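You operate a simulated robot arm through the tools that you are given. There is no shell and no other tool.

The job below is to be done with a simulated robot arm. You get a single attempt, and the scene is never put back.

Task
Crimp the green-ringed hose at the chart's dial setting for its size.
Fine: slide home before start, one stroke, slide out, then switch off.
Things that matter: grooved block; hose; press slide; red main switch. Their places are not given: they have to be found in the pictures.

The check looks at the end state, three seconds after you hand in, the way a careful person would. Anything else that was tipped, shoved, dropped, spilled or broken makes it a failure.

Robot
A 7-joint arm with a three-finger gripper, fixed in place. Base frame: the origin is on the floor under the middle of its stand, x ahead of it, y to its left, z up. Readings come in mm, rad, newtons and seconds.
It reaches about 1342 mm from its shoulder. Its first joint turns from -2.897 to 2.897 rad. Payload 2.69 kg.
Tool frame: the origin (TCP) lies between the finger pads and is the grasp point; the fingertips stand 30 mm ahead of it; z points along the fingers, y is the line along which they close. The gripper opens to 128 mm; its body begins 117 mm behind the TCP.
Orientation is that of the tool frame in the base frame, as [roll, pitch, yaw] about the fixed x, y, z axes, in that order (R = Rz(yaw) Ry(pitch) Rx(roll)). With the fingers straight down and closing along the base's y, the tool's x points along the base's -x, its y along +y and its z along -z.

Tools
- The arm moves only by the tool jog_arm. Its argument "series" is text: rows parted by semicolons, each of 7 numbers parted by spaces: the turn, a rotation vector about the tool's x, y, z in rad, then the shift along the tool's x, y, z in mm, then the closure in counts, from 0 (fully open) to 255 (shut). In form: wx wy wz dx dy dz claw; .... A call has 1 to 20 rows; each row is the pose to reach, as a shift and turn from the pose commanded when the call began, along the tool's axes at that moment. Rows are played at 5 a second. More than 50 mm and 0.15 rad between two rows, or a gripper value outside its range, and nothing of the call is played. A pose out of reach is approached as far as the arm can. The call stops where the force on the tool passes 70 N (or 10 N more than at its start, if that is more) or the arm is blocked; 0.2 s more then pass. Each finger travels about 127 mm/s and halts on what it meets, pressing with about 33 N; the grip force reading is that of the motor and also rises with nothing between the fingers. The clock runs only during rows and for 0.2 s after the last one: add rows that repeat a pose to give the fingers time. The reply holds the time, the measured pose of the TCP, the force on the tool along the base axes, the opening and the grip force, in the units named above and with some noise, with the torque about the TCP (base axes, N m) and any sound that the robot's microphone picked up.
- Cameras (640 x 400 px; columns grow to the right, rows downward): "scene" is fixed at [55.1, -497.7, 1510.2]; the picture's right is [0.55, -0.84, 0.00], its down [-0.34, -0.22, -0.91] and it looks along [0.76, 0.50, -0.41] (base axes); focal length 320 px, centre (320, 200). "wrist" rides on the gripper at [58, 54, -131] in the tool frame; the picture's right is [-0.68, 0.74, 0.00], its down [-0.62, -0.57, -0.55] and it looks along [-0.40, -0.37, 0.84] (tool axes); focal length 234 px, centre (320, 200).
- grab_frame(camera): a new picture of that camera. The clock stands still meanwhile.
- slide_trunk(by): moves the trunk up (or, below 0, down) by that many mm; the arm rides with it, the base frame stays. It gives what a move gives, with no picture.
- point_at(camera, pixels): for up to 12 pixels [column, row] of the newest picture of that camera ("zoom" is the newest enlarged one), the place [x, y, z] in the base frame of the surface seen there, good to about 2 mm, but the place of the scene camera against the robot may be out by one fixed shift of up to 12 mm in any direction. The clock stands still meanwhile.
- close_up(camera, box): a new picture of the part [left, top, right, bottom] of that camera's present view, enlarged. The clock stands still meanwhile.
- finish_job(): hands the job in; it is judged then, once.

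Unless the task says otherwise, let go and move clear before handing in.

The tools are called as a command line: name --argument value ..., lists and objects as JSON in quotes. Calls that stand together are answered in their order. jog_arm: Moves the arm, as the interface text tells. Its arguments: {"type":"object","properties":{"series":{"type":"string"}},"required":["series"]} The other tools are called the same way: slide_trunk (by) moves the trunk up or down; grab_frame (camera) takes a picture; point_at (camera, pixels) gives the place of the surface under pixels of a picture; close_up (camera, box) takes an enlarged picture of a part of a camera's view; finish_job () hands the job in.

At the start:

```text
time: 0.0
eef_pos: [570.9, 207.5, 1225.7]
ee_rot: [-3.141, -0.001, -3.141]
contact_force: [-0.1, -0.4, 0.3]
torque: [0.01, 0.0, 0.03]
grip_width: 128.0
gripper_force: 0.0
trunk travel left (down, up): [-175.0, 175.0]
```

scene: 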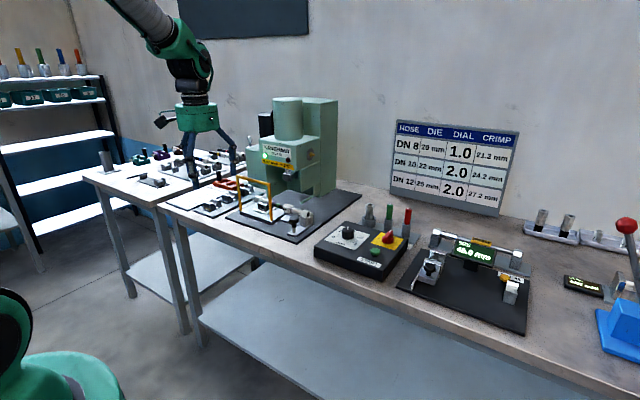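
wrist: 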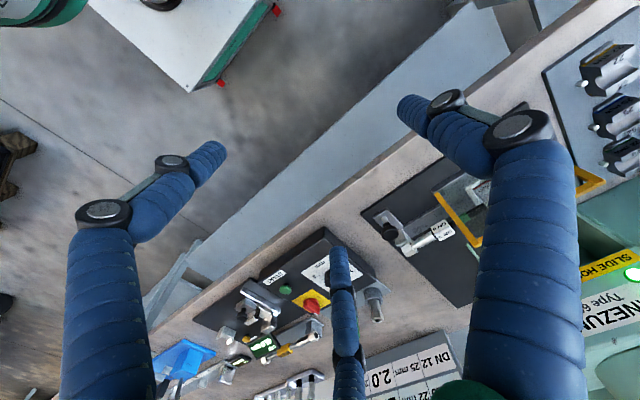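

The first pictures show a bench with a green press (scene px ~290,150), a control box (px ~360,245), a chart (px ~455,165) and a measuring stand. I'll enlarge these parts to read them.

close_up --camera "scene" --box '[380, 110, 530, 220]'

close_up --camera "scene" --box '[220, 90, 380, 250]'

close_up --camera "scene" --box '[300, 190, 420, 290]'

close_up --camera "scene" --box '[80, 130, 260, 230]'

close_up --camera "scene" --box '[390, 190, 640, 370]'

```text
3.64 times, centred on (455, 165) of scene
```

zoom: 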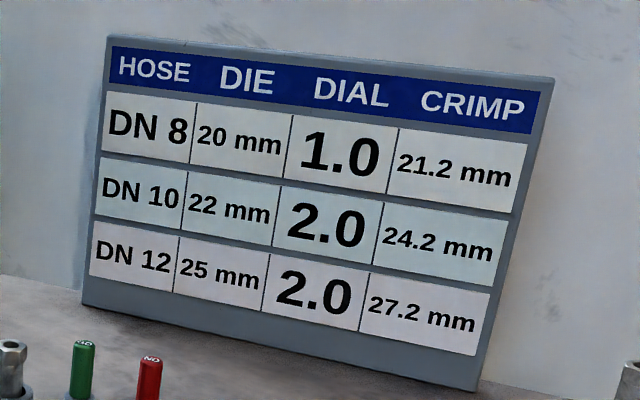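

```text
2.50 times, centred on (300, 170) of scene
```

zoom: 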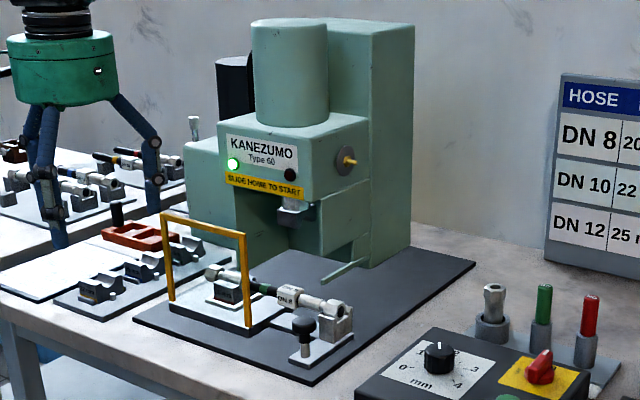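

```text
4.00 times, centred on (360, 240) of scene
```

zoom: 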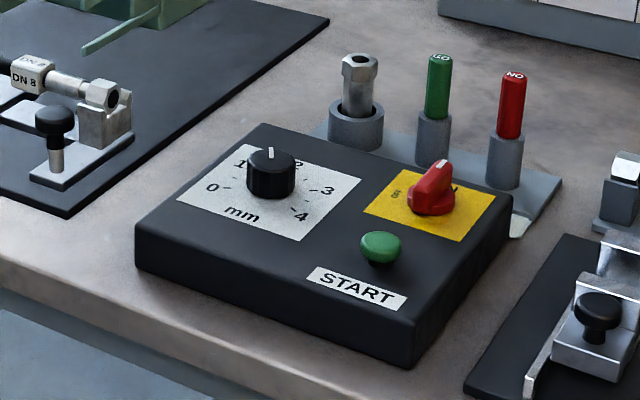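

```text
3.56 times, centred on (170, 180) of scene
```

zoom: 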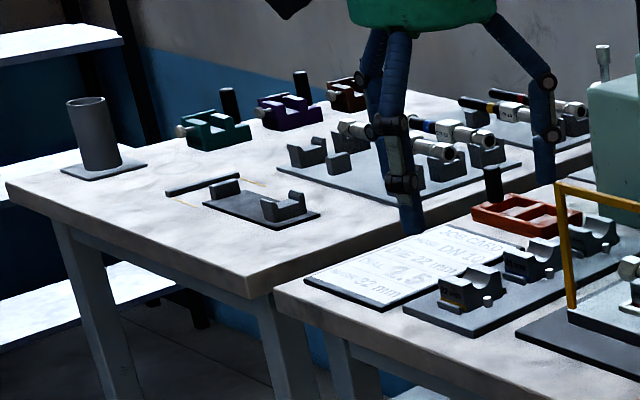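

```text
2.22 times, centred on (515, 280) of scene
```

zoom: 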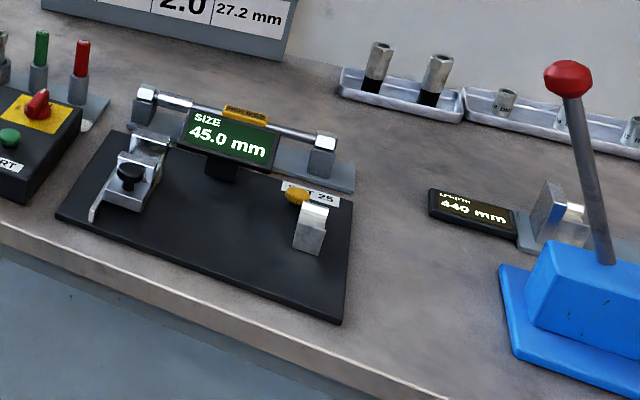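

The chart reads DN 8 → die 20 mm, dial 1.0; the dial in the control box now seems to sit near 1.5. A hose with a green band appears already on the press slide; I'll zoom in closer on the details.

close_up --camera "scene" --box '[250, 170, 320, 240]'

close_up --camera "scene" --box '[200, 170, 270, 220]'

close_up --camera "scene" --box '[160, 140, 260, 200]'

close_up --camera "scene" --box '[255, 135, 325, 185]'

close_up --camera "wrist" --box '[350, 150, 520, 290]'

close_up --camera "scene" --box '[325, 215, 415, 275]'

```text
5.71 times, centred on (285, 205) of scene
```

zoom: 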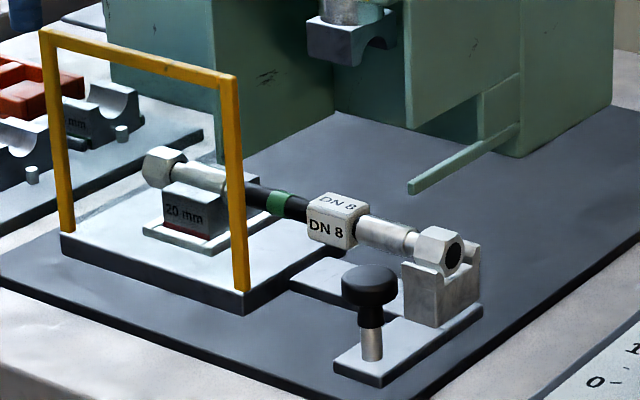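

```text
8.00 times, centred on (235, 195) of scene
```

zoom: 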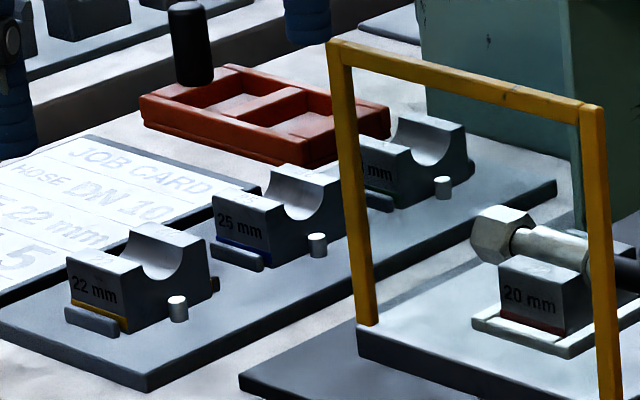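

```text
6.40 times, centred on (210, 170) of scene
```

zoom: 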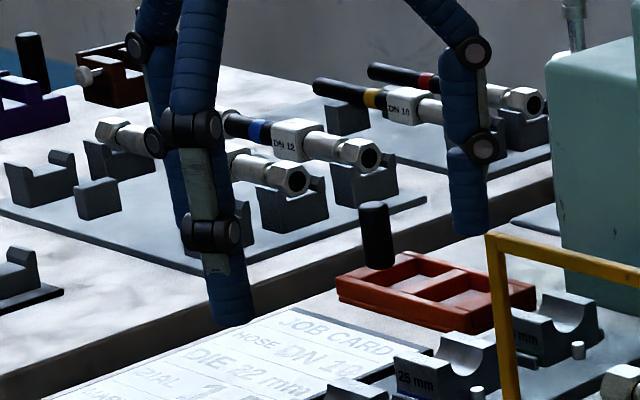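

```text
8.00 times, centred on (290, 160) of scene
```

zoom: 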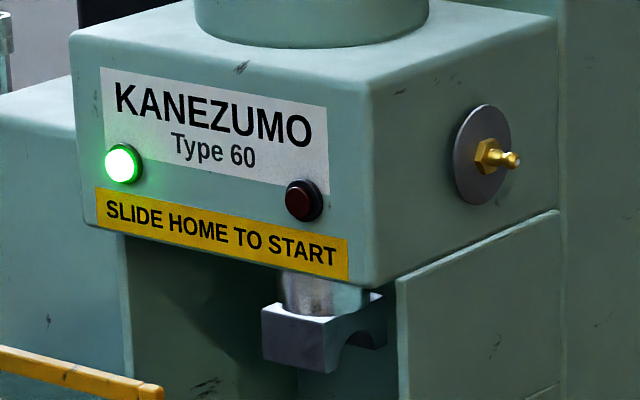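

```text
2.86 times, centred on (435, 220) of wrist
```

zoom: 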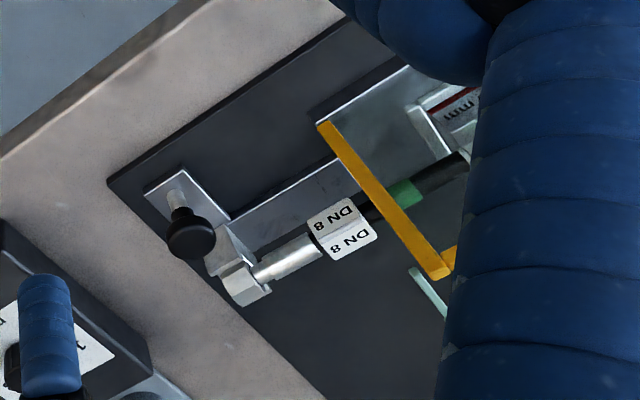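

```text
6.67 times, centred on (370, 245) of scene
```

zoom: 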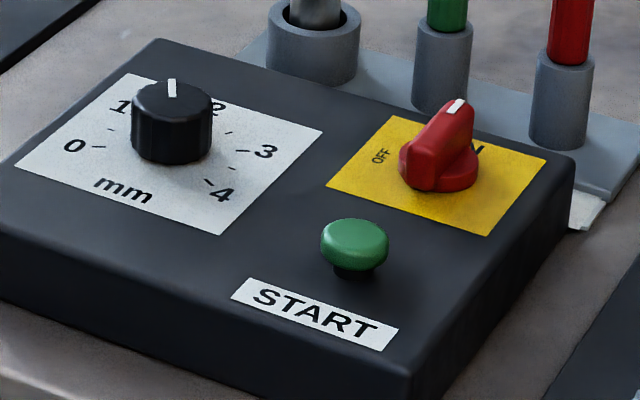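

The hose on the slide has a green ring and a DN 8 tag, and lies in a 20 mm die; the job card (DN 10, 22 mm, 1.5) doesn't match, so the chart's 1.0 applies. I'll measure the slide, dial, start button and switch positions.

close_up --camera "scene" --box '[250, 170, 320, 240]'

point_at --camera "zoom" --pixels '[[370, 272], [370, 345], [335, 370], [480, 305], [440, 240], [170, 160], [205, 220], [64, 240], [244, 300], [50, 40], [230, 80], [345, 50]]'

point_at --camera "scene" --pixels '[[349, 231], [349, 228], [375, 251], [388, 238], [391, 231], [350, 245], [320, 243], [380, 278], [408, 245], [351, 222], [330, 247], [370, 265]]'

```text
5.71 times, centred on (285, 205) of scene
```

zoom: 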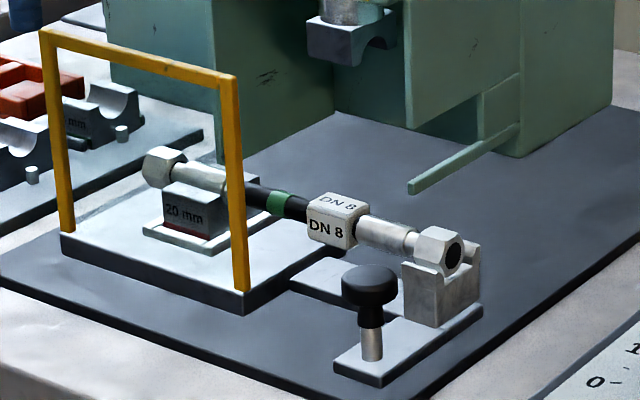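

```text
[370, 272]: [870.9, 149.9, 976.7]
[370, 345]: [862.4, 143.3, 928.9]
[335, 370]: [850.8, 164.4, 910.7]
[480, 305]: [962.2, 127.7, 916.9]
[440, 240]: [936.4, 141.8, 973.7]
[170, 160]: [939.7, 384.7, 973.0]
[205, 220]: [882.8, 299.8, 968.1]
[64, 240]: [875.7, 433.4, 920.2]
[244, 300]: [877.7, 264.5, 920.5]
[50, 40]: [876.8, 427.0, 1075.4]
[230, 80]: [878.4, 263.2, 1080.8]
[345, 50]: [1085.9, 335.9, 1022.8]
```

```text
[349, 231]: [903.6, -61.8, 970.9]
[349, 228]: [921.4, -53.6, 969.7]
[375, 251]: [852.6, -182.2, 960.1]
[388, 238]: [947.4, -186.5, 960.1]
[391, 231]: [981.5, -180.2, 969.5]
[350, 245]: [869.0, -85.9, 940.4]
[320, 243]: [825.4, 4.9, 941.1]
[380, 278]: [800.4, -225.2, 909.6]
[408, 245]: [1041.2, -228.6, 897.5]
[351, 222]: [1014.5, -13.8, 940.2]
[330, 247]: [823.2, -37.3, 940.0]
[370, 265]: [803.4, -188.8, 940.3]
```

Scene points place the slide's gate at x≈877 (y 264–430), its black knob near (871,150,977), the ram near (1086,336) and the dial near (905,-60,970). Next I'll close the fingers in free air to learn how the three fingers move.

jog_arm --series "0 0 0 0 0 0 120; 0 0 0 0 0 0 120; 0 0 0 0 0 0 120; 0 0 0 0 0 0 120"

grab_frame --camera "wrist"

close_up --camera "scene" --box '[150, 50, 270, 200]'

```text
time: 1.0
eef_pos: [570.5, 208.1, 1225.4]
ee_rot: [3.141, 0.0, -3.14]
contact_force: [0.0, 0.0, -1.0]
torque: [0.02, -0.01, 0.02]
grip_width: 67.8
gripper_force: 0.0
trunk travel left (down, up): [-175.0, 175.0]
```

```text
taken
```

wrist: 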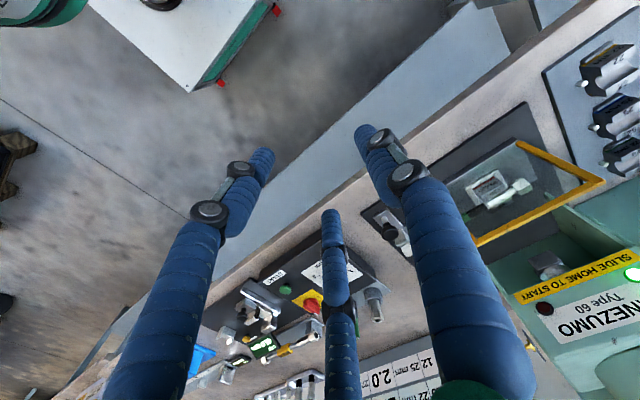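

```text
2.67 times, centred on (210, 125) of scene
```

zoom: 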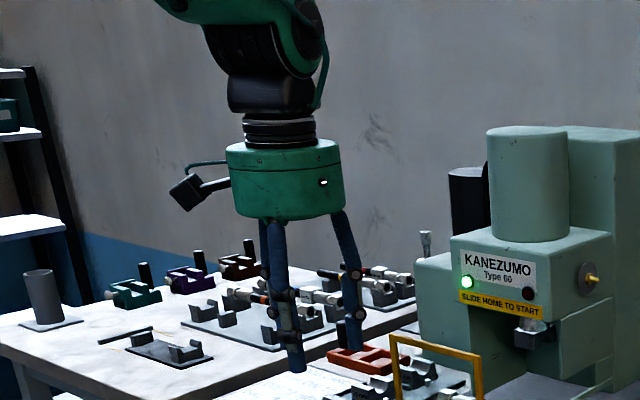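

The three fingers close as a centred chuck (tips at about (265,152), (367,132), (333,215) in the wrist view). I'll open again and use the wrist camera, which is free of the fixed offset, to measure the same objects.

jog_arm --series "0 0 0 -40 0 0 120; 0 0 0 -80 0 0 120; 0 0 0 -80 -40 0 120; 0 0 0 -80 -80 0 120; 0 0 0 -80 -80 0 120; 0 0 0 -80 -80 0 120"

grab_frame --camera "wrist"

```text
time: 2.4
eef_pos: [649.0, 130.1, 1225.7]
ee_rot: [3.14, 0.001, -3.14]
contact_force: [-0.1, 0.7, -0.3]
torque: [-0.08, 0.01, 0.01]
grip_width: 67.5
gripper_force: 0.0
trunk travel left (down, up): [-175.0, 175.0]
```

```text
taken
```

wrist: 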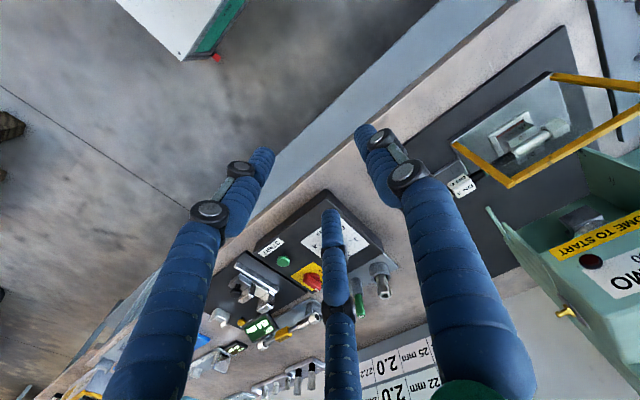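

The fingers hide the control box (px ~320,250), so I'll move the hand above it, where the region between the upper fingers gives a clear look down.

jog_arm --series "0 0 0 -30 -35 0 120; 0 0 0 -60 -70 0 120; 0 0 0 -90 -105 0 120; 0 0 0 -120 -140 0 120; 0 0 0 -150 -175 0 120; 0 0 0 -180 -210 0 120; 0 0 0 -200 -240 0 60; 0 0 0 -200 -240 0 60; 0 0 0 -200 -240 0 60"

grab_frame --camera "wrist"

```text
time: 4.4
eef_pos: [849.9, -113.0, 1225.4]
ee_rot: [-3.141, 0.0, 3.141]
contact_force: [-0.1, -0.2, -0.1]
torque: [-0.04, 0.03, -0.05]
grip_width: 98.1
gripper_force: 0.0
trunk travel left (down, up): [-175.0, 175.0]
```

```text
taken
```

wrist: 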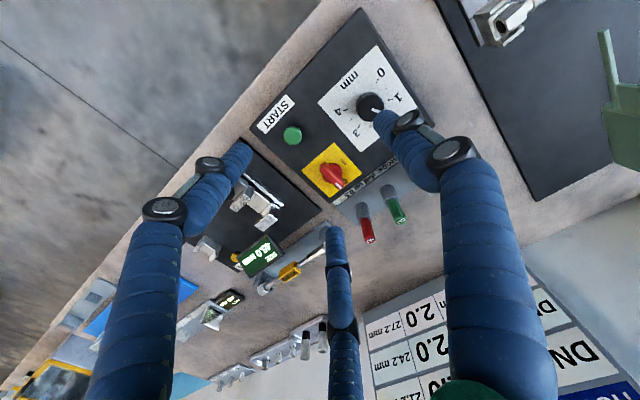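

The control box is now visible: dial at (370,105), START at (292,135), red switch at (332,172). I'll enlarge it and measure.

close_up --camera "wrist" --box '[240, 20, 440, 210]'

close_up --camera "wrist" --box '[315, 50, 425, 150]'

point_at --camera "wrist" --pixels '[[370, 100], [292, 135], [332, 172], [335, 100], [380, 60], [292, 128], [300, 172], [345, 60], [340, 25], [256, 128], [322, 200], [369, 106]]'

```text
2.11 times, centred on (340, 115) of wrist
```

zoom: 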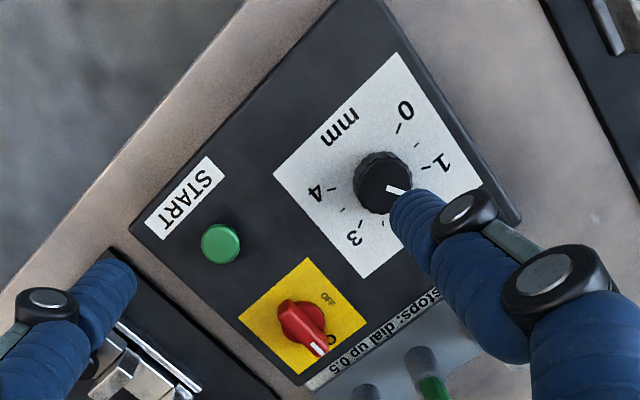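

```text
4.00 times, centred on (370, 100) of wrist
```

zoom: 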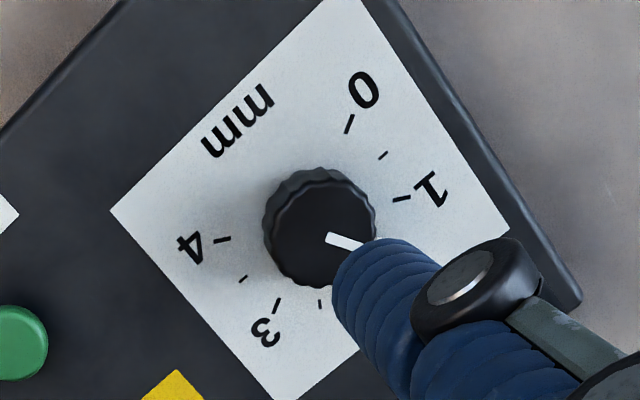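

```text
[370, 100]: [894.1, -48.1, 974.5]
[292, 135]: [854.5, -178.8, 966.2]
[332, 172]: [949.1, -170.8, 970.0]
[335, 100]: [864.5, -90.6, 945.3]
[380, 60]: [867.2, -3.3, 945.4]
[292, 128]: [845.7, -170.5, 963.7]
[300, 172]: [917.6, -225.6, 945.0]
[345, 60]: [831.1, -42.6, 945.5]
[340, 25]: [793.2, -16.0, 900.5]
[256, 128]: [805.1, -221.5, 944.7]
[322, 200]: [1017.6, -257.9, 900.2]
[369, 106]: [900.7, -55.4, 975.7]
```

The dial pointer seems to be between 1 and 2, with dial centre near (898,-53,975), but a finger covers part of it; a label near (370,300 in the zoom) mentions "stops: dial up 0.5". I'll move directly above the dial and read both.

jog_arm --series "0 0 0 -24 30 0 0; 0 0 0 -48 60 0 0; 0 0 0 -48 60 0 0; 0 0 0 -48 60 0 0"

grab_frame --camera "wrist"

close_up --camera "wrist" --box '[255, 60, 385, 160]'

close_up --camera "wrist" --box '[270, 150, 400, 250]'

```text
time: 5.4
eef_pos: [897.6, -53.0, 1227.2]
ee_rot: [3.141, -0.001, 3.141]
contact_force: [0.2, -0.4, 0.6]
torque: [0.04, -0.05, 0.03]
grip_width: 127.9
gripper_force: 0.0
trunk travel left (down, up): [-175.0, 175.0]
```

```text
taken
```

wrist: 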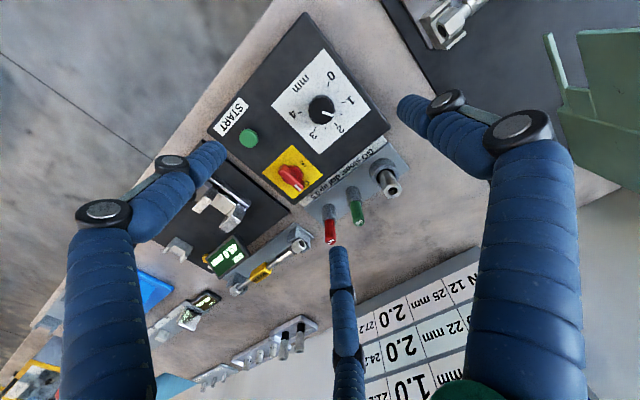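

```text
4.00 times, centred on (320, 110) of wrist
```

zoom: 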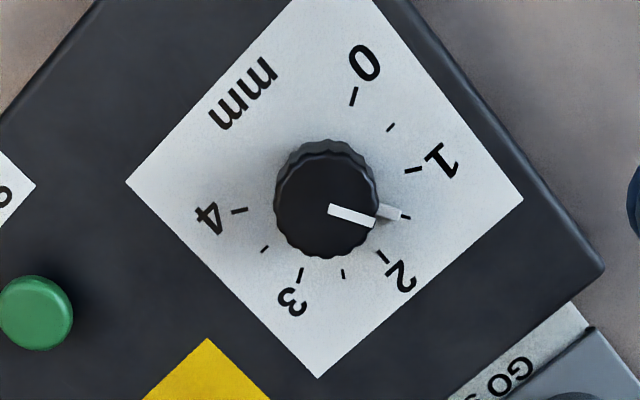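

```text
4.00 times, centred on (335, 200) of wrist
```

zoom: 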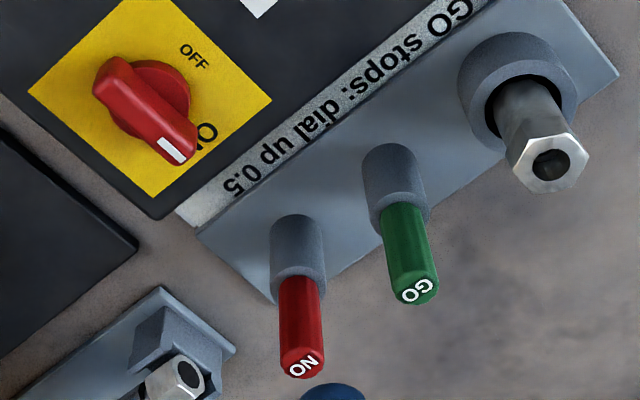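

The dial tab points exactly at the 1.5 tick (zoom px (405,216)), and the note "GO stops: dial up 0.5" only concerns gauging. The switch is ON. I'll measure tick places to get the exact rotation.

close_up --camera "wrist" --box '[280, 70, 360, 150]'

point_at --camera "zoom" --pixels '[[320, 200], [340, 270]]'

```text
5.00 times, centred on (320, 110) of wrist
```

zoom: 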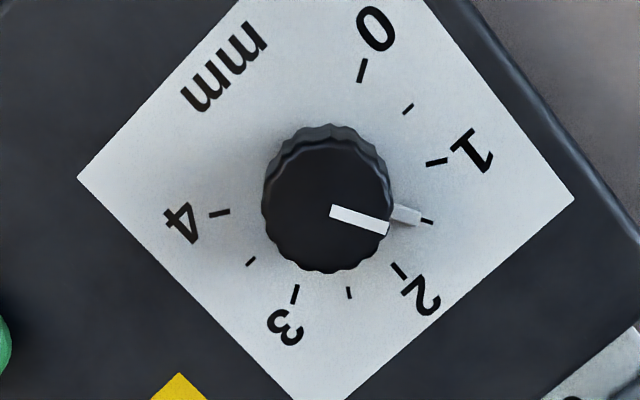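

```text
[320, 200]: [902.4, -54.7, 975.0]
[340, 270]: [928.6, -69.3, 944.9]
```

point_at --camera "zoom" --pixels '[[362, 70], [408, 109], [437, 162], [427, 221], [399, 271], [349, 292], [295, 294], [250, 261], [219, 213], [331, 202], [325, 212], [405, 215]]'

```text
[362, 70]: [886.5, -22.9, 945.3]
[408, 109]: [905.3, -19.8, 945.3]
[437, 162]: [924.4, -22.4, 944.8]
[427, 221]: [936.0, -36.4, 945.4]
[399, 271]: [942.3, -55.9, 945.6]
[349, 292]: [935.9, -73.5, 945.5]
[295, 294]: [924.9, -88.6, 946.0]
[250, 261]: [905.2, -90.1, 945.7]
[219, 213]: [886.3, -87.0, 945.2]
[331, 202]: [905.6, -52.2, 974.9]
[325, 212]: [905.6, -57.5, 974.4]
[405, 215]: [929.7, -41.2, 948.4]
```

Tick positions put the dial centre at (905.2,-55.0) with 30° per half millimetre; 1.5 lies at 30° and 1.0 at 60° in the base frame, so I need a +30° turn about base z. I'll lower onto the knob with the fingers part open and look before gripping.

jog_arm --series "0 0 0 -6.3 -2.5 45 50; 0 0 0 -6.3 -2.5 90 50; 0 0 0 -6.3 -2.5 135 50; 0 0 0 -6.3 -2.5 170 50; 0 0 0 -6.3 -2.5 200 50; 0 0 0 -6.3 -2.5 200 50; 0 0 0 -6.3 -2.5 200 50"

grab_frame --camera "wrist"

close_up --camera "scene" --box '[290, 150, 450, 290]'

```text
time: 7.0
eef_pos: [905.0, -54.4, 1026.9]
ee_rot: [3.141, -0.001, 3.14]
contact_force: [0.2, 0.1, -0.6]
torque: [-0.02, -0.05, -0.02]
grip_width: 102.7
gripper_force: 0.0
trunk travel left (down, up): [-175.0, 175.0]
```

```text
taken
```

wrist: 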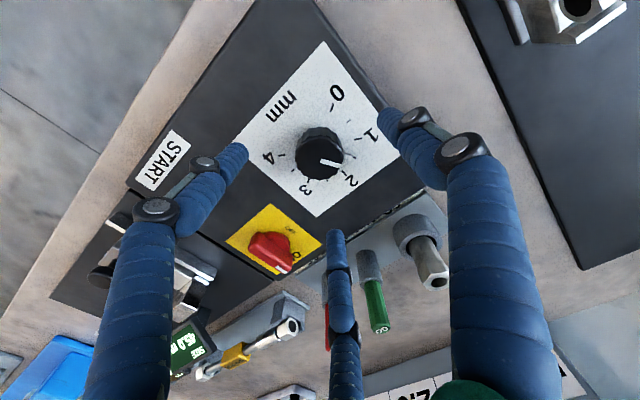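

```text
2.86 times, centred on (370, 220) of scene
```

zoom: 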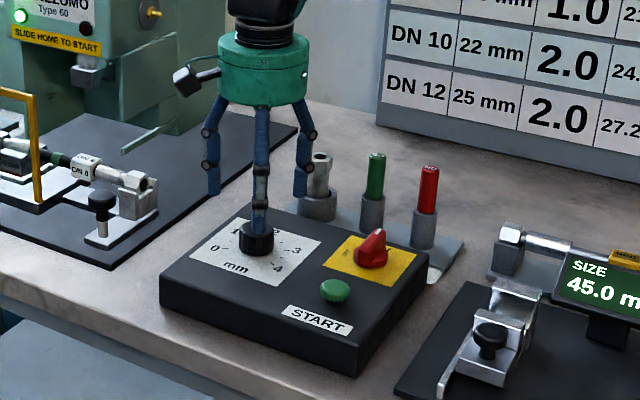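

The dial knob lies centred below at (320,150) with fingers around it; I'll check the gauge holders' clearance next to finger C and refine the knob position.

point_at --camera "wrist" --pixels '[[372, 265], [418, 235], [432, 280], [320, 145], [312, 145], [330, 150], [330, 163], [378, 315]]'

close_up --camera "wrist" --box '[260, 90, 400, 210]'

```text
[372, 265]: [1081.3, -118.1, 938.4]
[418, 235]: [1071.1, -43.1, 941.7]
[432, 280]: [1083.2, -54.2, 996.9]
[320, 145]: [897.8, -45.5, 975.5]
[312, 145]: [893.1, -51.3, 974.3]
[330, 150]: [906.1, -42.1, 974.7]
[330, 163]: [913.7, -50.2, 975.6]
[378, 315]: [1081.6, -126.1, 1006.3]
```

```text
3.33 times, centred on (330, 150) of wrist
```

zoom: 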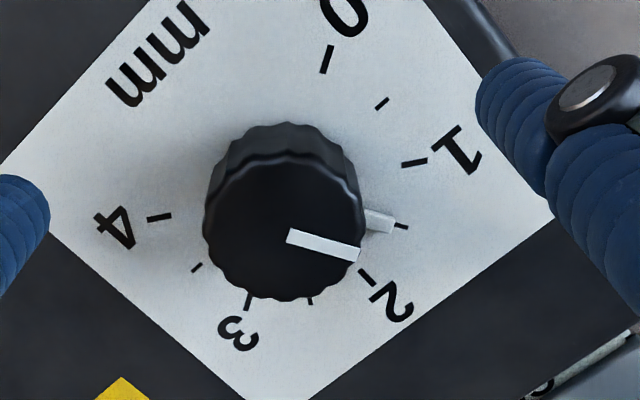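

The gauges stand at x≈1080, well clear. I'll close part way, lower 42 mm so the tips sit just above the panel, and grip the knob.

jog_arm --series "0 0 0 0 0 0 110; 0 0 0 0 0 0 110; 0 0 0 0 0 20 110; 0 0 0 0 0 41 110; 0 0 0 0 0 41 110; 0 0 0 0 0 41 160; 0 0 0 0 0 41 200; 0 0 0 0 0 41 255; 0 0 0 0 0 41 255; 0 0 0 0 0 41 255"

grab_frame --camera "wrist"

close_up --camera "wrist" --box '[240, 100, 400, 240]'

```text
time: 9.2
eef_pos: [904.9, -54.5, 986.5]
ee_rot: [-3.141, 0.001, -3.141]
contact_force: [-3.1, -3.9, -3.8]
torque: [-0.26, 0.01, 0.02]
grip_width: 41.3
gripper_force: 45.2
trunk travel left (down, up): [-175.0, 175.0]
```

```text
taken
```

wrist: 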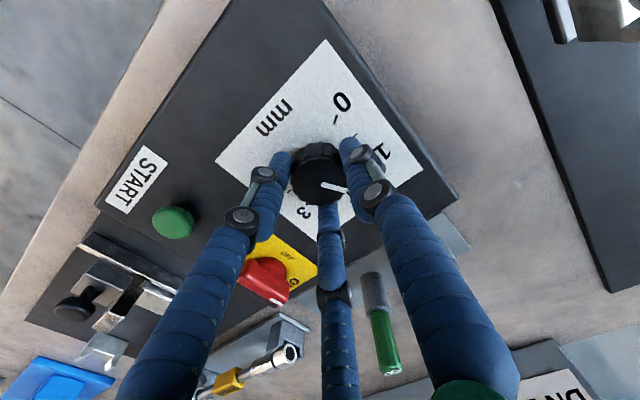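

```text
2.86 times, centred on (320, 170) of wrist
```

zoom: 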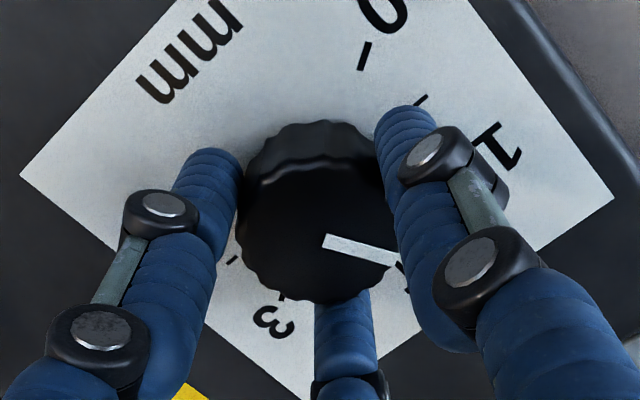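

The knob is gripped at 41.3 mm. Now I'll turn it −0.5236 rad about tool z (CCW from above) in small steps.

jog_arm --series "0 0 -0.1 0 0 0 255; 0 0 -0.2 0 0 0 255; 0 0 -0.3 0 0 0 255; 0 0 -0.4 0 0 0 255; 0 0 -0.48 0 0 0 255; 0 0 -0.5236 0 0 0 255; 0 0 -0.5236 0 0 0 255; 0 0 -0.5236 0 0 0 255"

grab_frame --camera "wrist"

close_up --camera "wrist" --box '[240, 100, 400, 240]'

close_up --camera "scene" --box '[310, 190, 410, 270]'

```text
time: 11.0
eef_pos: [905.5, -55.6, 986.4]
ee_rot: [-3.141, 0.001, -2.619]
contact_force: [-6.8, -16.6, 8.7]
torque: [-0.6, 0.24, -0.04]
grip_width: 41.3
gripper_force: 44.7
trunk travel left (down, up): [-175.0, 175.0]
```

```text
taken
```

wrist: 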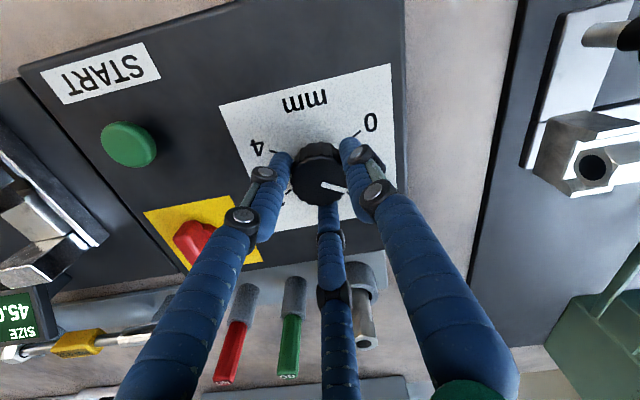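

```text
2.86 times, centred on (320, 170) of wrist
```

zoom: 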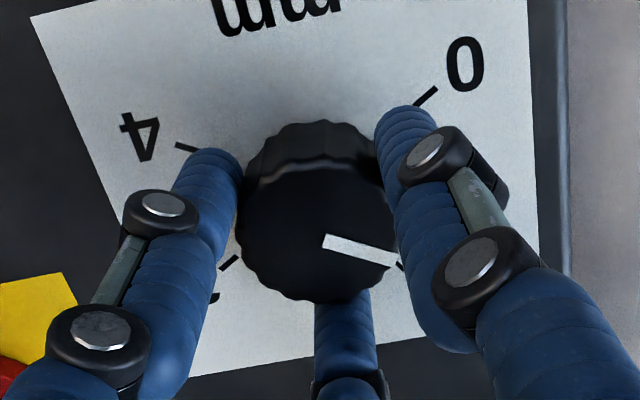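

```text
5.00 times, centred on (360, 230) of scene
```

zoom: 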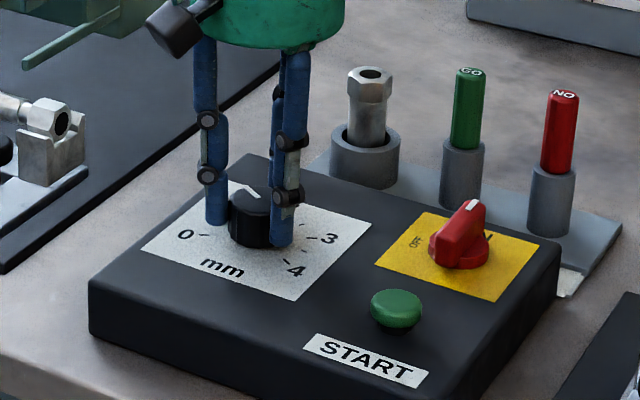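

The knob turned with the fingers (pointer still at the same place in the hand's view). I'll release, lift, and check the tab against the 1.0 tick.

jog_arm --series "0 0 0 0 0 0 150; 0 0 0 0 0 0 110; 0 0 0 0 0 0 100; 0 0 0 0 0 -30 100; 0 0 0 0 0 -70 60; 0 0 0 0 0 -110 40; 0 0 0 0 0 -150 40; 0 0 0 0 0 -150 40"

grab_frame --camera "wrist"

close_up --camera "wrist" --box '[260, 70, 380, 170]'

```text
time: 12.8
eef_pos: [903.5, -52.8, 1135.1]
ee_rot: [-3.141, 0.0, -2.62]
contact_force: [0.5, 0.0, 0.5]
torque: [0.01, -0.07, 0.01]
grip_width: 107.9
gripper_force: 0.0
trunk travel left (down, up): [-175.0, 175.0]
```

```text
taken
```

wrist: 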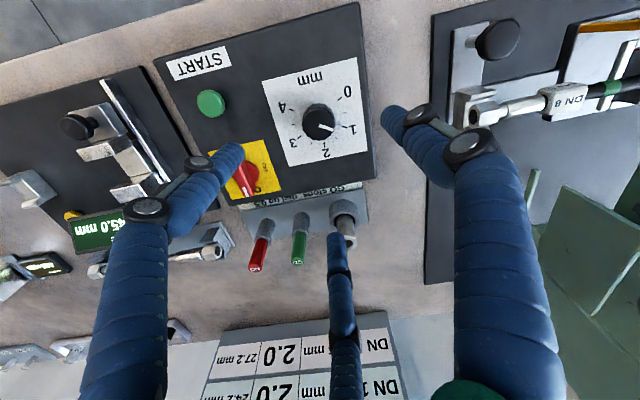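

```text
4.00 times, centred on (320, 120) of wrist
```

zoom: 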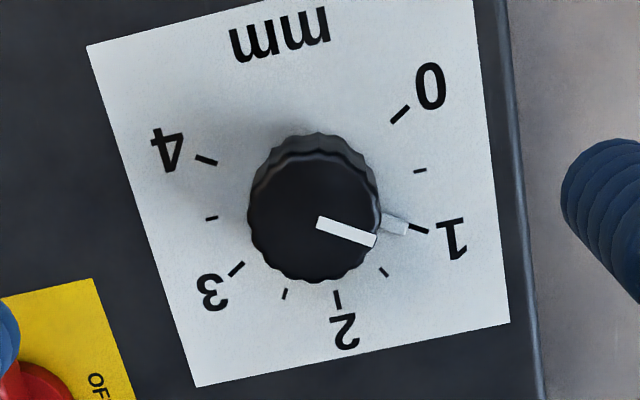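

The tab now points at the 1.0 tick (zoom px (405,225)→(420,229)). I'll verify numerically and also measure the slide knob and hose end seen at right.

point_at --camera "zoom" --pixels '[[398, 224], [390, 221], [420, 230], [404, 227]]'

point_at --camera "wrist" --pixels '[[497, 40], [465, 70], [470, 105], [510, 108], [560, 98], [600, 80], [575, 60], [620, 55], [612, 88], [531, 185], [560, 230], [545, 40]]'

```text
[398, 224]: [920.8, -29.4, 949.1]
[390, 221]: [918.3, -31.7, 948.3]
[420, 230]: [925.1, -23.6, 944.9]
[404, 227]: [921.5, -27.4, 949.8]
```

```text
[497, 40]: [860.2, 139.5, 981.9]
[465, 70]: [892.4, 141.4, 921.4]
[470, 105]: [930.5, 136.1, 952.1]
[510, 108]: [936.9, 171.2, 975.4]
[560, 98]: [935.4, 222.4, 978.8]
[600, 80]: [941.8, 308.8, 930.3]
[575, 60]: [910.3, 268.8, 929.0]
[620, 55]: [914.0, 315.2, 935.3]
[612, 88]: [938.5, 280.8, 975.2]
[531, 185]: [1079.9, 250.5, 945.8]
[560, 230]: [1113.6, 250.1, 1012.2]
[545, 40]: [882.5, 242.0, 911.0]
```

The tab sits at 59° (1.0 is 60°), so the dial is set. Now I'll back the hand to above (810,80,1225) and turn it another 60° so the camera looks toward the slide and press with one finger on the −x side.

jog_arm --series "0 0 0 0 0 -45 40; 0 0 0 0 0 -90 40; 0 0 -0.131 1.9 20.5 -90 40; 0 0 -0.262 3.7 41 -90 40; 0 0 -0.393 5.6 61.6 -90 40; 0 0 -0.524 7.4 82.2 -90 40; 0 0 -0.654 9.3 102.7 -90 40; 0 0 -0.785 11.1 123.3 -90 40; 0 0 -0.916 13 143.9 -90 40; 0 0 -1.0472 14.8 164.4 -90 40; 0 0 -1.0472 14.8 164.4 -90 40; 0 0 -1.0472 14.8 164.4 -90 40"

grab_frame --camera "wrist"

```text
time: 15.4
eef_pos: [811.4, 79.9, 1224.9]
ee_rot: [3.142, 0.0, -1.571]
contact_force: [0.1, 0.1, -0.3]
torque: [0.02, 0.02, 0.0]
grip_width: 107.9
gripper_force: 0.1
trunk travel left (down, up): [-175.0, 175.0]
```

```text
taken
```

wrist: 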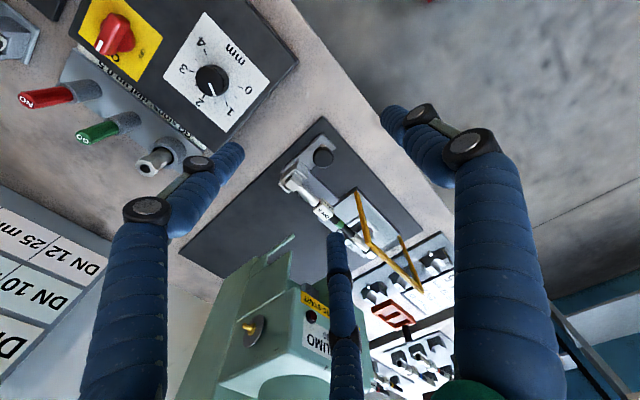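

The slide and press are now in view: slide knob at (322,157), gate at (380,230), press at (270,330). I'll zoom in to check the loading and measure.

close_up --camera "wrist" --box '[260, 120, 420, 260]'

point_at --camera "wrist" --pixels '[[322, 157], [290, 182], [303, 175], [323, 212], [352, 205], [368, 255], [403, 245], [295, 240], [265, 265], [310, 285], [232, 290], [255, 325]]'

```text
2.86 times, centred on (340, 190) of wrist
```

zoom: 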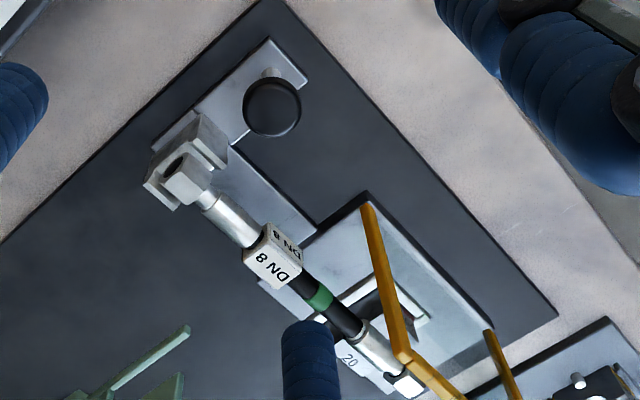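

```text
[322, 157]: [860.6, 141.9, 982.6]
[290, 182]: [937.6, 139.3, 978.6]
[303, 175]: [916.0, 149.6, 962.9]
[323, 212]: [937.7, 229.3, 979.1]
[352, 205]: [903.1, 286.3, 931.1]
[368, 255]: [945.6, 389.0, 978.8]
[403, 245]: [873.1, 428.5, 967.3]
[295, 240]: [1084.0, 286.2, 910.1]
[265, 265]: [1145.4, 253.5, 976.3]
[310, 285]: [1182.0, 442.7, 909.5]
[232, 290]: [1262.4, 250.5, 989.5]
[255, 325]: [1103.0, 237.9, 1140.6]
```

The hose lies in the 20 mm die with its far fitting on the rest; the press's right side panel is at y≈250. I'll check the press opening where the hose must pass, using the scene camera.

close_up --camera "scene" --box '[270, 140, 360, 210]'

point_at --camera "zoom" --pixels '[[205, 340], [330, 290], [390, 250], [240, 260], [350, 260], [300, 265], [215, 180], [120, 170], [80, 120], [160, 130], [260, 300], [130, 240]]'

```text
5.71 times, centred on (315, 175) of scene
```

zoom: 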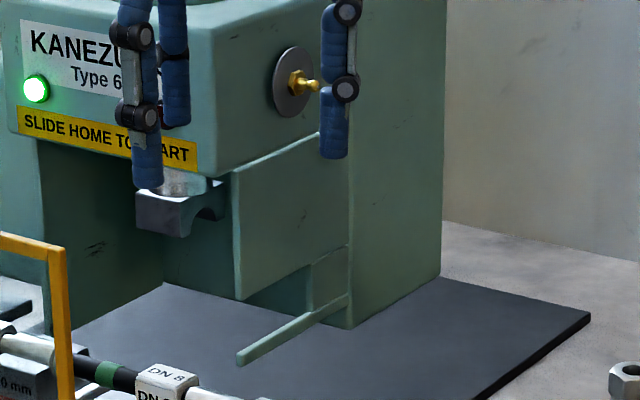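

```text
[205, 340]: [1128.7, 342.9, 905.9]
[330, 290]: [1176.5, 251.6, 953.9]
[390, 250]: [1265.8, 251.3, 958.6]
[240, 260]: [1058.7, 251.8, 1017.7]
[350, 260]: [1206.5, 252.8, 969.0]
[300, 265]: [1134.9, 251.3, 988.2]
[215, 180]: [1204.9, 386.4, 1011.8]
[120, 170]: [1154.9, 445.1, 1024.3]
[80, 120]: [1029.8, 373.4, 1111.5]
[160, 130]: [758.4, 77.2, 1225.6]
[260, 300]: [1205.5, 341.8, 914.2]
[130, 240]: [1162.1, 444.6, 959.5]
```

The guard plate (y≈252) has a front-open slot between z≈950 and z≈988 for the hose, so a straight +x push will work. I'll move over the slide knob at (860.6,141.9) and stop above it to check alignment.

jog_arm --series "0 0 0 -31 -25 0 60; 0 0 0 -61.9 -50.4 0 60; 0 0 0 -61.9 -50.4 45 80; 0 0 0 -61.9 -50.4 90 80; 0 0 0 -61.9 -50.4 135 80; 0 0 0 -61.9 -50.4 180 100; 0 0 0 -61.9 -50.4 190 100; 0 0 0 -61.9 -50.4 190 100; 0 0 0 -61.9 -50.4 190 100"

grab_frame --camera "wrist"

close_up --camera "scene" --box '[230, 110, 350, 250]'

```text
time: 17.4
eef_pos: [860.6, 142.7, 1034.7]
ee_rot: [3.141, 0.0, -1.571]
contact_force: [0.5, 0.2, -0.4]
torque: [0.01, -0.01, 0.01]
grip_width: 77.7
gripper_force: 0.0
trunk travel left (down, up): [-175.0, 175.0]
```

```text
taken
```

wrist: 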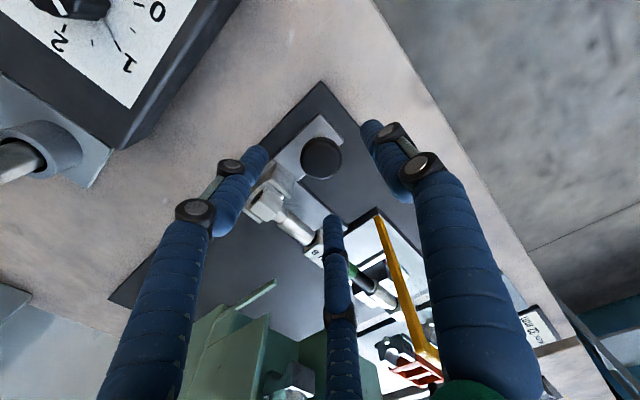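

```text
2.86 times, centred on (290, 180) of scene
```

zoom: 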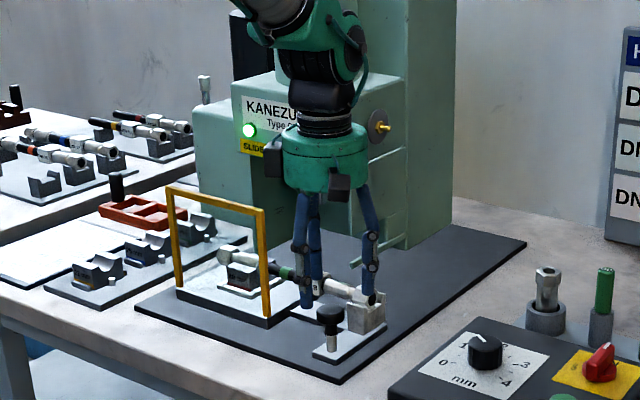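

The knob shows at (321,158) beneath the hand; I'll measure its rim exactly before lowering.

close_up --camera "wrist" --box '[270, 110, 380, 210]'

point_at --camera "wrist" --pixels '[[321, 157], [303, 157], [339, 157], [321, 141], [321, 174], [268, 190], [280, 175], [290, 225], [310, 235], [332, 208]]'

```text
4.00 times, centred on (325, 160) of wrist
```

zoom: 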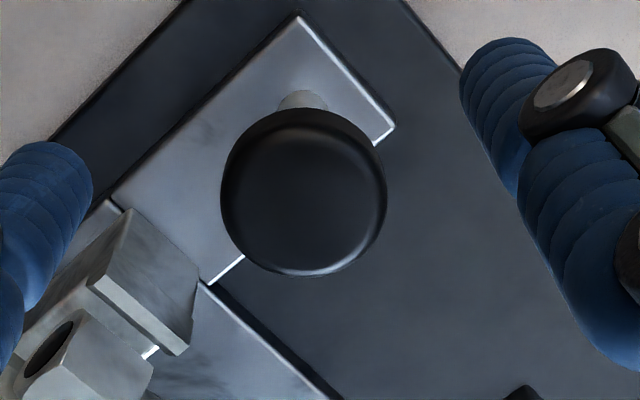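

```text
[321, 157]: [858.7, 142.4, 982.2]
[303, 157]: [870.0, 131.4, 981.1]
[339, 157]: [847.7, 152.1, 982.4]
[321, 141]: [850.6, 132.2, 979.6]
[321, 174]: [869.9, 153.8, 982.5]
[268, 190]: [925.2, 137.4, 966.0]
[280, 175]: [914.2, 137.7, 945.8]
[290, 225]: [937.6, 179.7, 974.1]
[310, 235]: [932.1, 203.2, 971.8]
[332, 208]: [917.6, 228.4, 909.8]
```

The knob centre is at about (860,142.5) with its head top at z 982 — aligned within 1 mm. I'll lower 60 mm around it and grip.

jog_arm --series "0 0 0 0 0 30 100; 0 0 0 0 0 60 100; 0 0 0 0 0 60 100; 0 0 0 0 0 60 150; 0 0 0 0 0 60 200; 0 0 0 0 0 60 255; 0 0 0 0 0 60 255; 0 0 0 0 0 60 255"

grab_frame --camera "wrist"

close_up --camera "scene" --box '[230, 130, 350, 250]'

```text
time: 19.2
eef_pos: [860.9, 144.3, 974.1]
ee_rot: [-3.14, 0.0, -1.571]
contact_force: [14.5, 22.3, -1.3]
torque: [0.23, -0.26, 0.14]
grip_width: 33.9
gripper_force: 44.9
trunk travel left (down, up): [-175.0, 175.0]
```

```text
taken
```

wrist: 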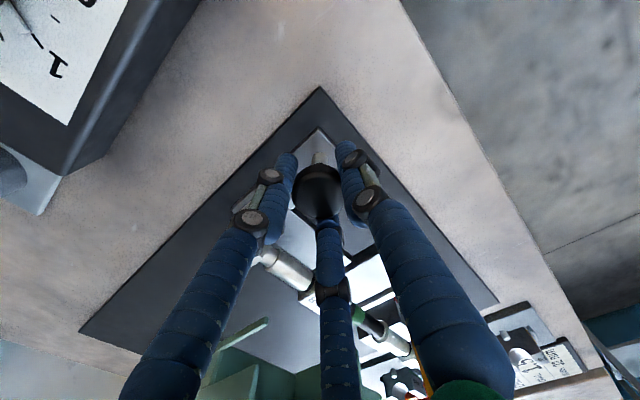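

```text
3.33 times, centred on (290, 190) of scene
```

zoom: 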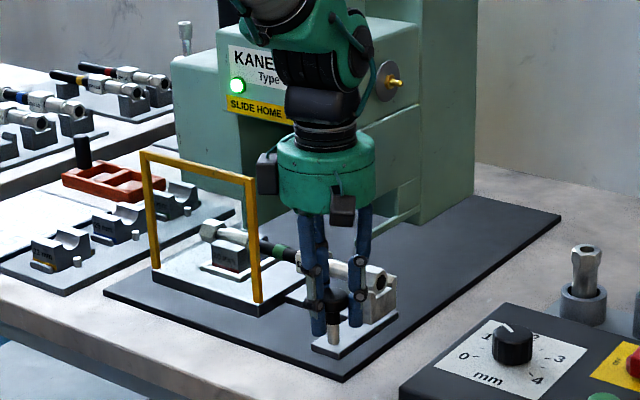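

The knob is gripped at 33.9 mm. I'll push the slide gently +x (tool −y) 40 mm, easing the hand 1.5 mm in y to relieve the side force, and watch the reading.

jog_arm --series "0 0 0 -1.5 -1 0 255; 0 0 0 -1.5 -5 0 255; 0 0 0 -1.5 -10 0 255; 0 0 0 -1.5 -15 0 255; 0 0 0 -1.5 -20 0 255; 0 0 0 -1.5 -25 0 255; 0 0 0 -1.5 -30 0 255; 0 0 0 -1.5 -35 0 255; 0 0 0 -1.5 -40 0 255"

close_up --camera "scene" --box '[230, 130, 350, 250]'

```text
time: 21.2
eef_pos: [900.3, 144.2, 973.7]
ee_rot: [3.14, 0.0, -1.571]
contact_force: [-0.7, 13.1, -10.4]
torque: [0.08, 0.32, 0.02]
grip_width: 33.4
gripper_force: 44.9
trunk travel left (down, up): [-175.0, 175.0]
```

```text
3.33 times, centred on (290, 190) of scene
```

zoom: 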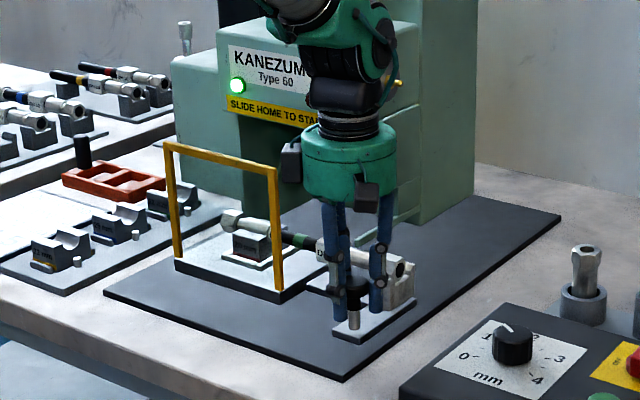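

The slide followed by 40 mm with little force and the hose stayed put. I'll continue 75 mm more.

jog_arm --series "0 0 0 -1 -5 0 255; 0 0 0 -1 -10 0 255; 0 0 0 -1 -15 0 255; 0 0 0 -1 -20 0 255; 0 0 0 -1 -25 0 255; 0 0 0 -1 -30 0 255; 0 0 0 -1 -35 0 255; 0 0 0 -1 -40 0 255; 0 0 0 -1 -45 0 255; 0 0 0 -1 -50 0 255; 0 0 0 -1 -55 0 255; 0 0 0 -1 -60 0 255; 0 0 0 -1 -65 0 255; 0 0 0 -1 -70 0 255; 0 0 0 -1 -75 0 255"

close_up --camera "scene" --box '[230, 110, 350, 230]'

grab_frame --camera "wrist"

```text
time: 24.4
eef_pos: [976.3, 145.5, 973.4]
ee_rot: [3.141, 0.0, -1.57]
contact_force: [1.1, 1.9, -12.6]
torque: [0.06, 0.02, 0.04]
grip_width: 33.6
gripper_force: 45.6
trunk travel left (down, up): [-175.0, 175.0]
```

```text
3.33 times, centred on (290, 170) of scene
```

zoom: 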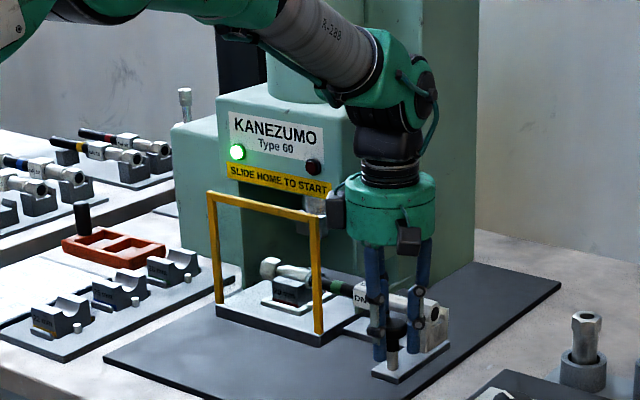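

```text
taken
```

wrist: 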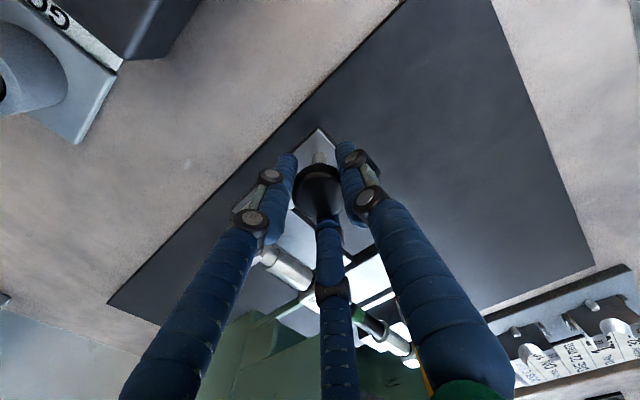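

Still gliding freely; the gate nears the head front. I'll go on in smaller 3 mm steps and let the force stop mark the home end.

jog_arm --series "0 0 0 0 -3 0 255; 0 0 0 0 -6 0 255; 0 0 0 0 -9 0 255; 0 0 0 0 -12 0 255; 0 0 0 0 -15 0 255; 0 0 0 0 -18 0 255; 0 0 0 0 -21 0 255; 0 0 0 0 -24 0 255; 0 0 0 0 -27 0 255; 0 0 0 0 -30 0 255"

close_up --camera "scene" --box '[230, 110, 350, 230]'

```text
time: 26.6
eef_pos: [1004.8, 143.9, 975.0]
ee_rot: [3.142, -0.002, -1.569]
contact_force: [-1.0, -4.6, -18.1]
torque: [0.0, -0.16, -0.01]
grip_width: 33.9
gripper_force: 44.4
trunk travel left (down, up): [-175.0, 175.0]
```

```text
3.33 times, centred on (290, 170) of scene
```

zoom: 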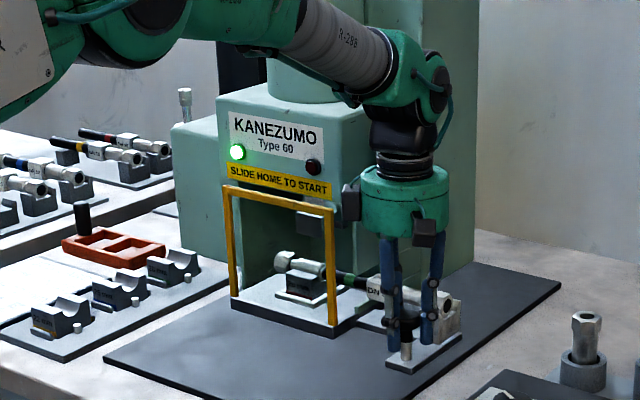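

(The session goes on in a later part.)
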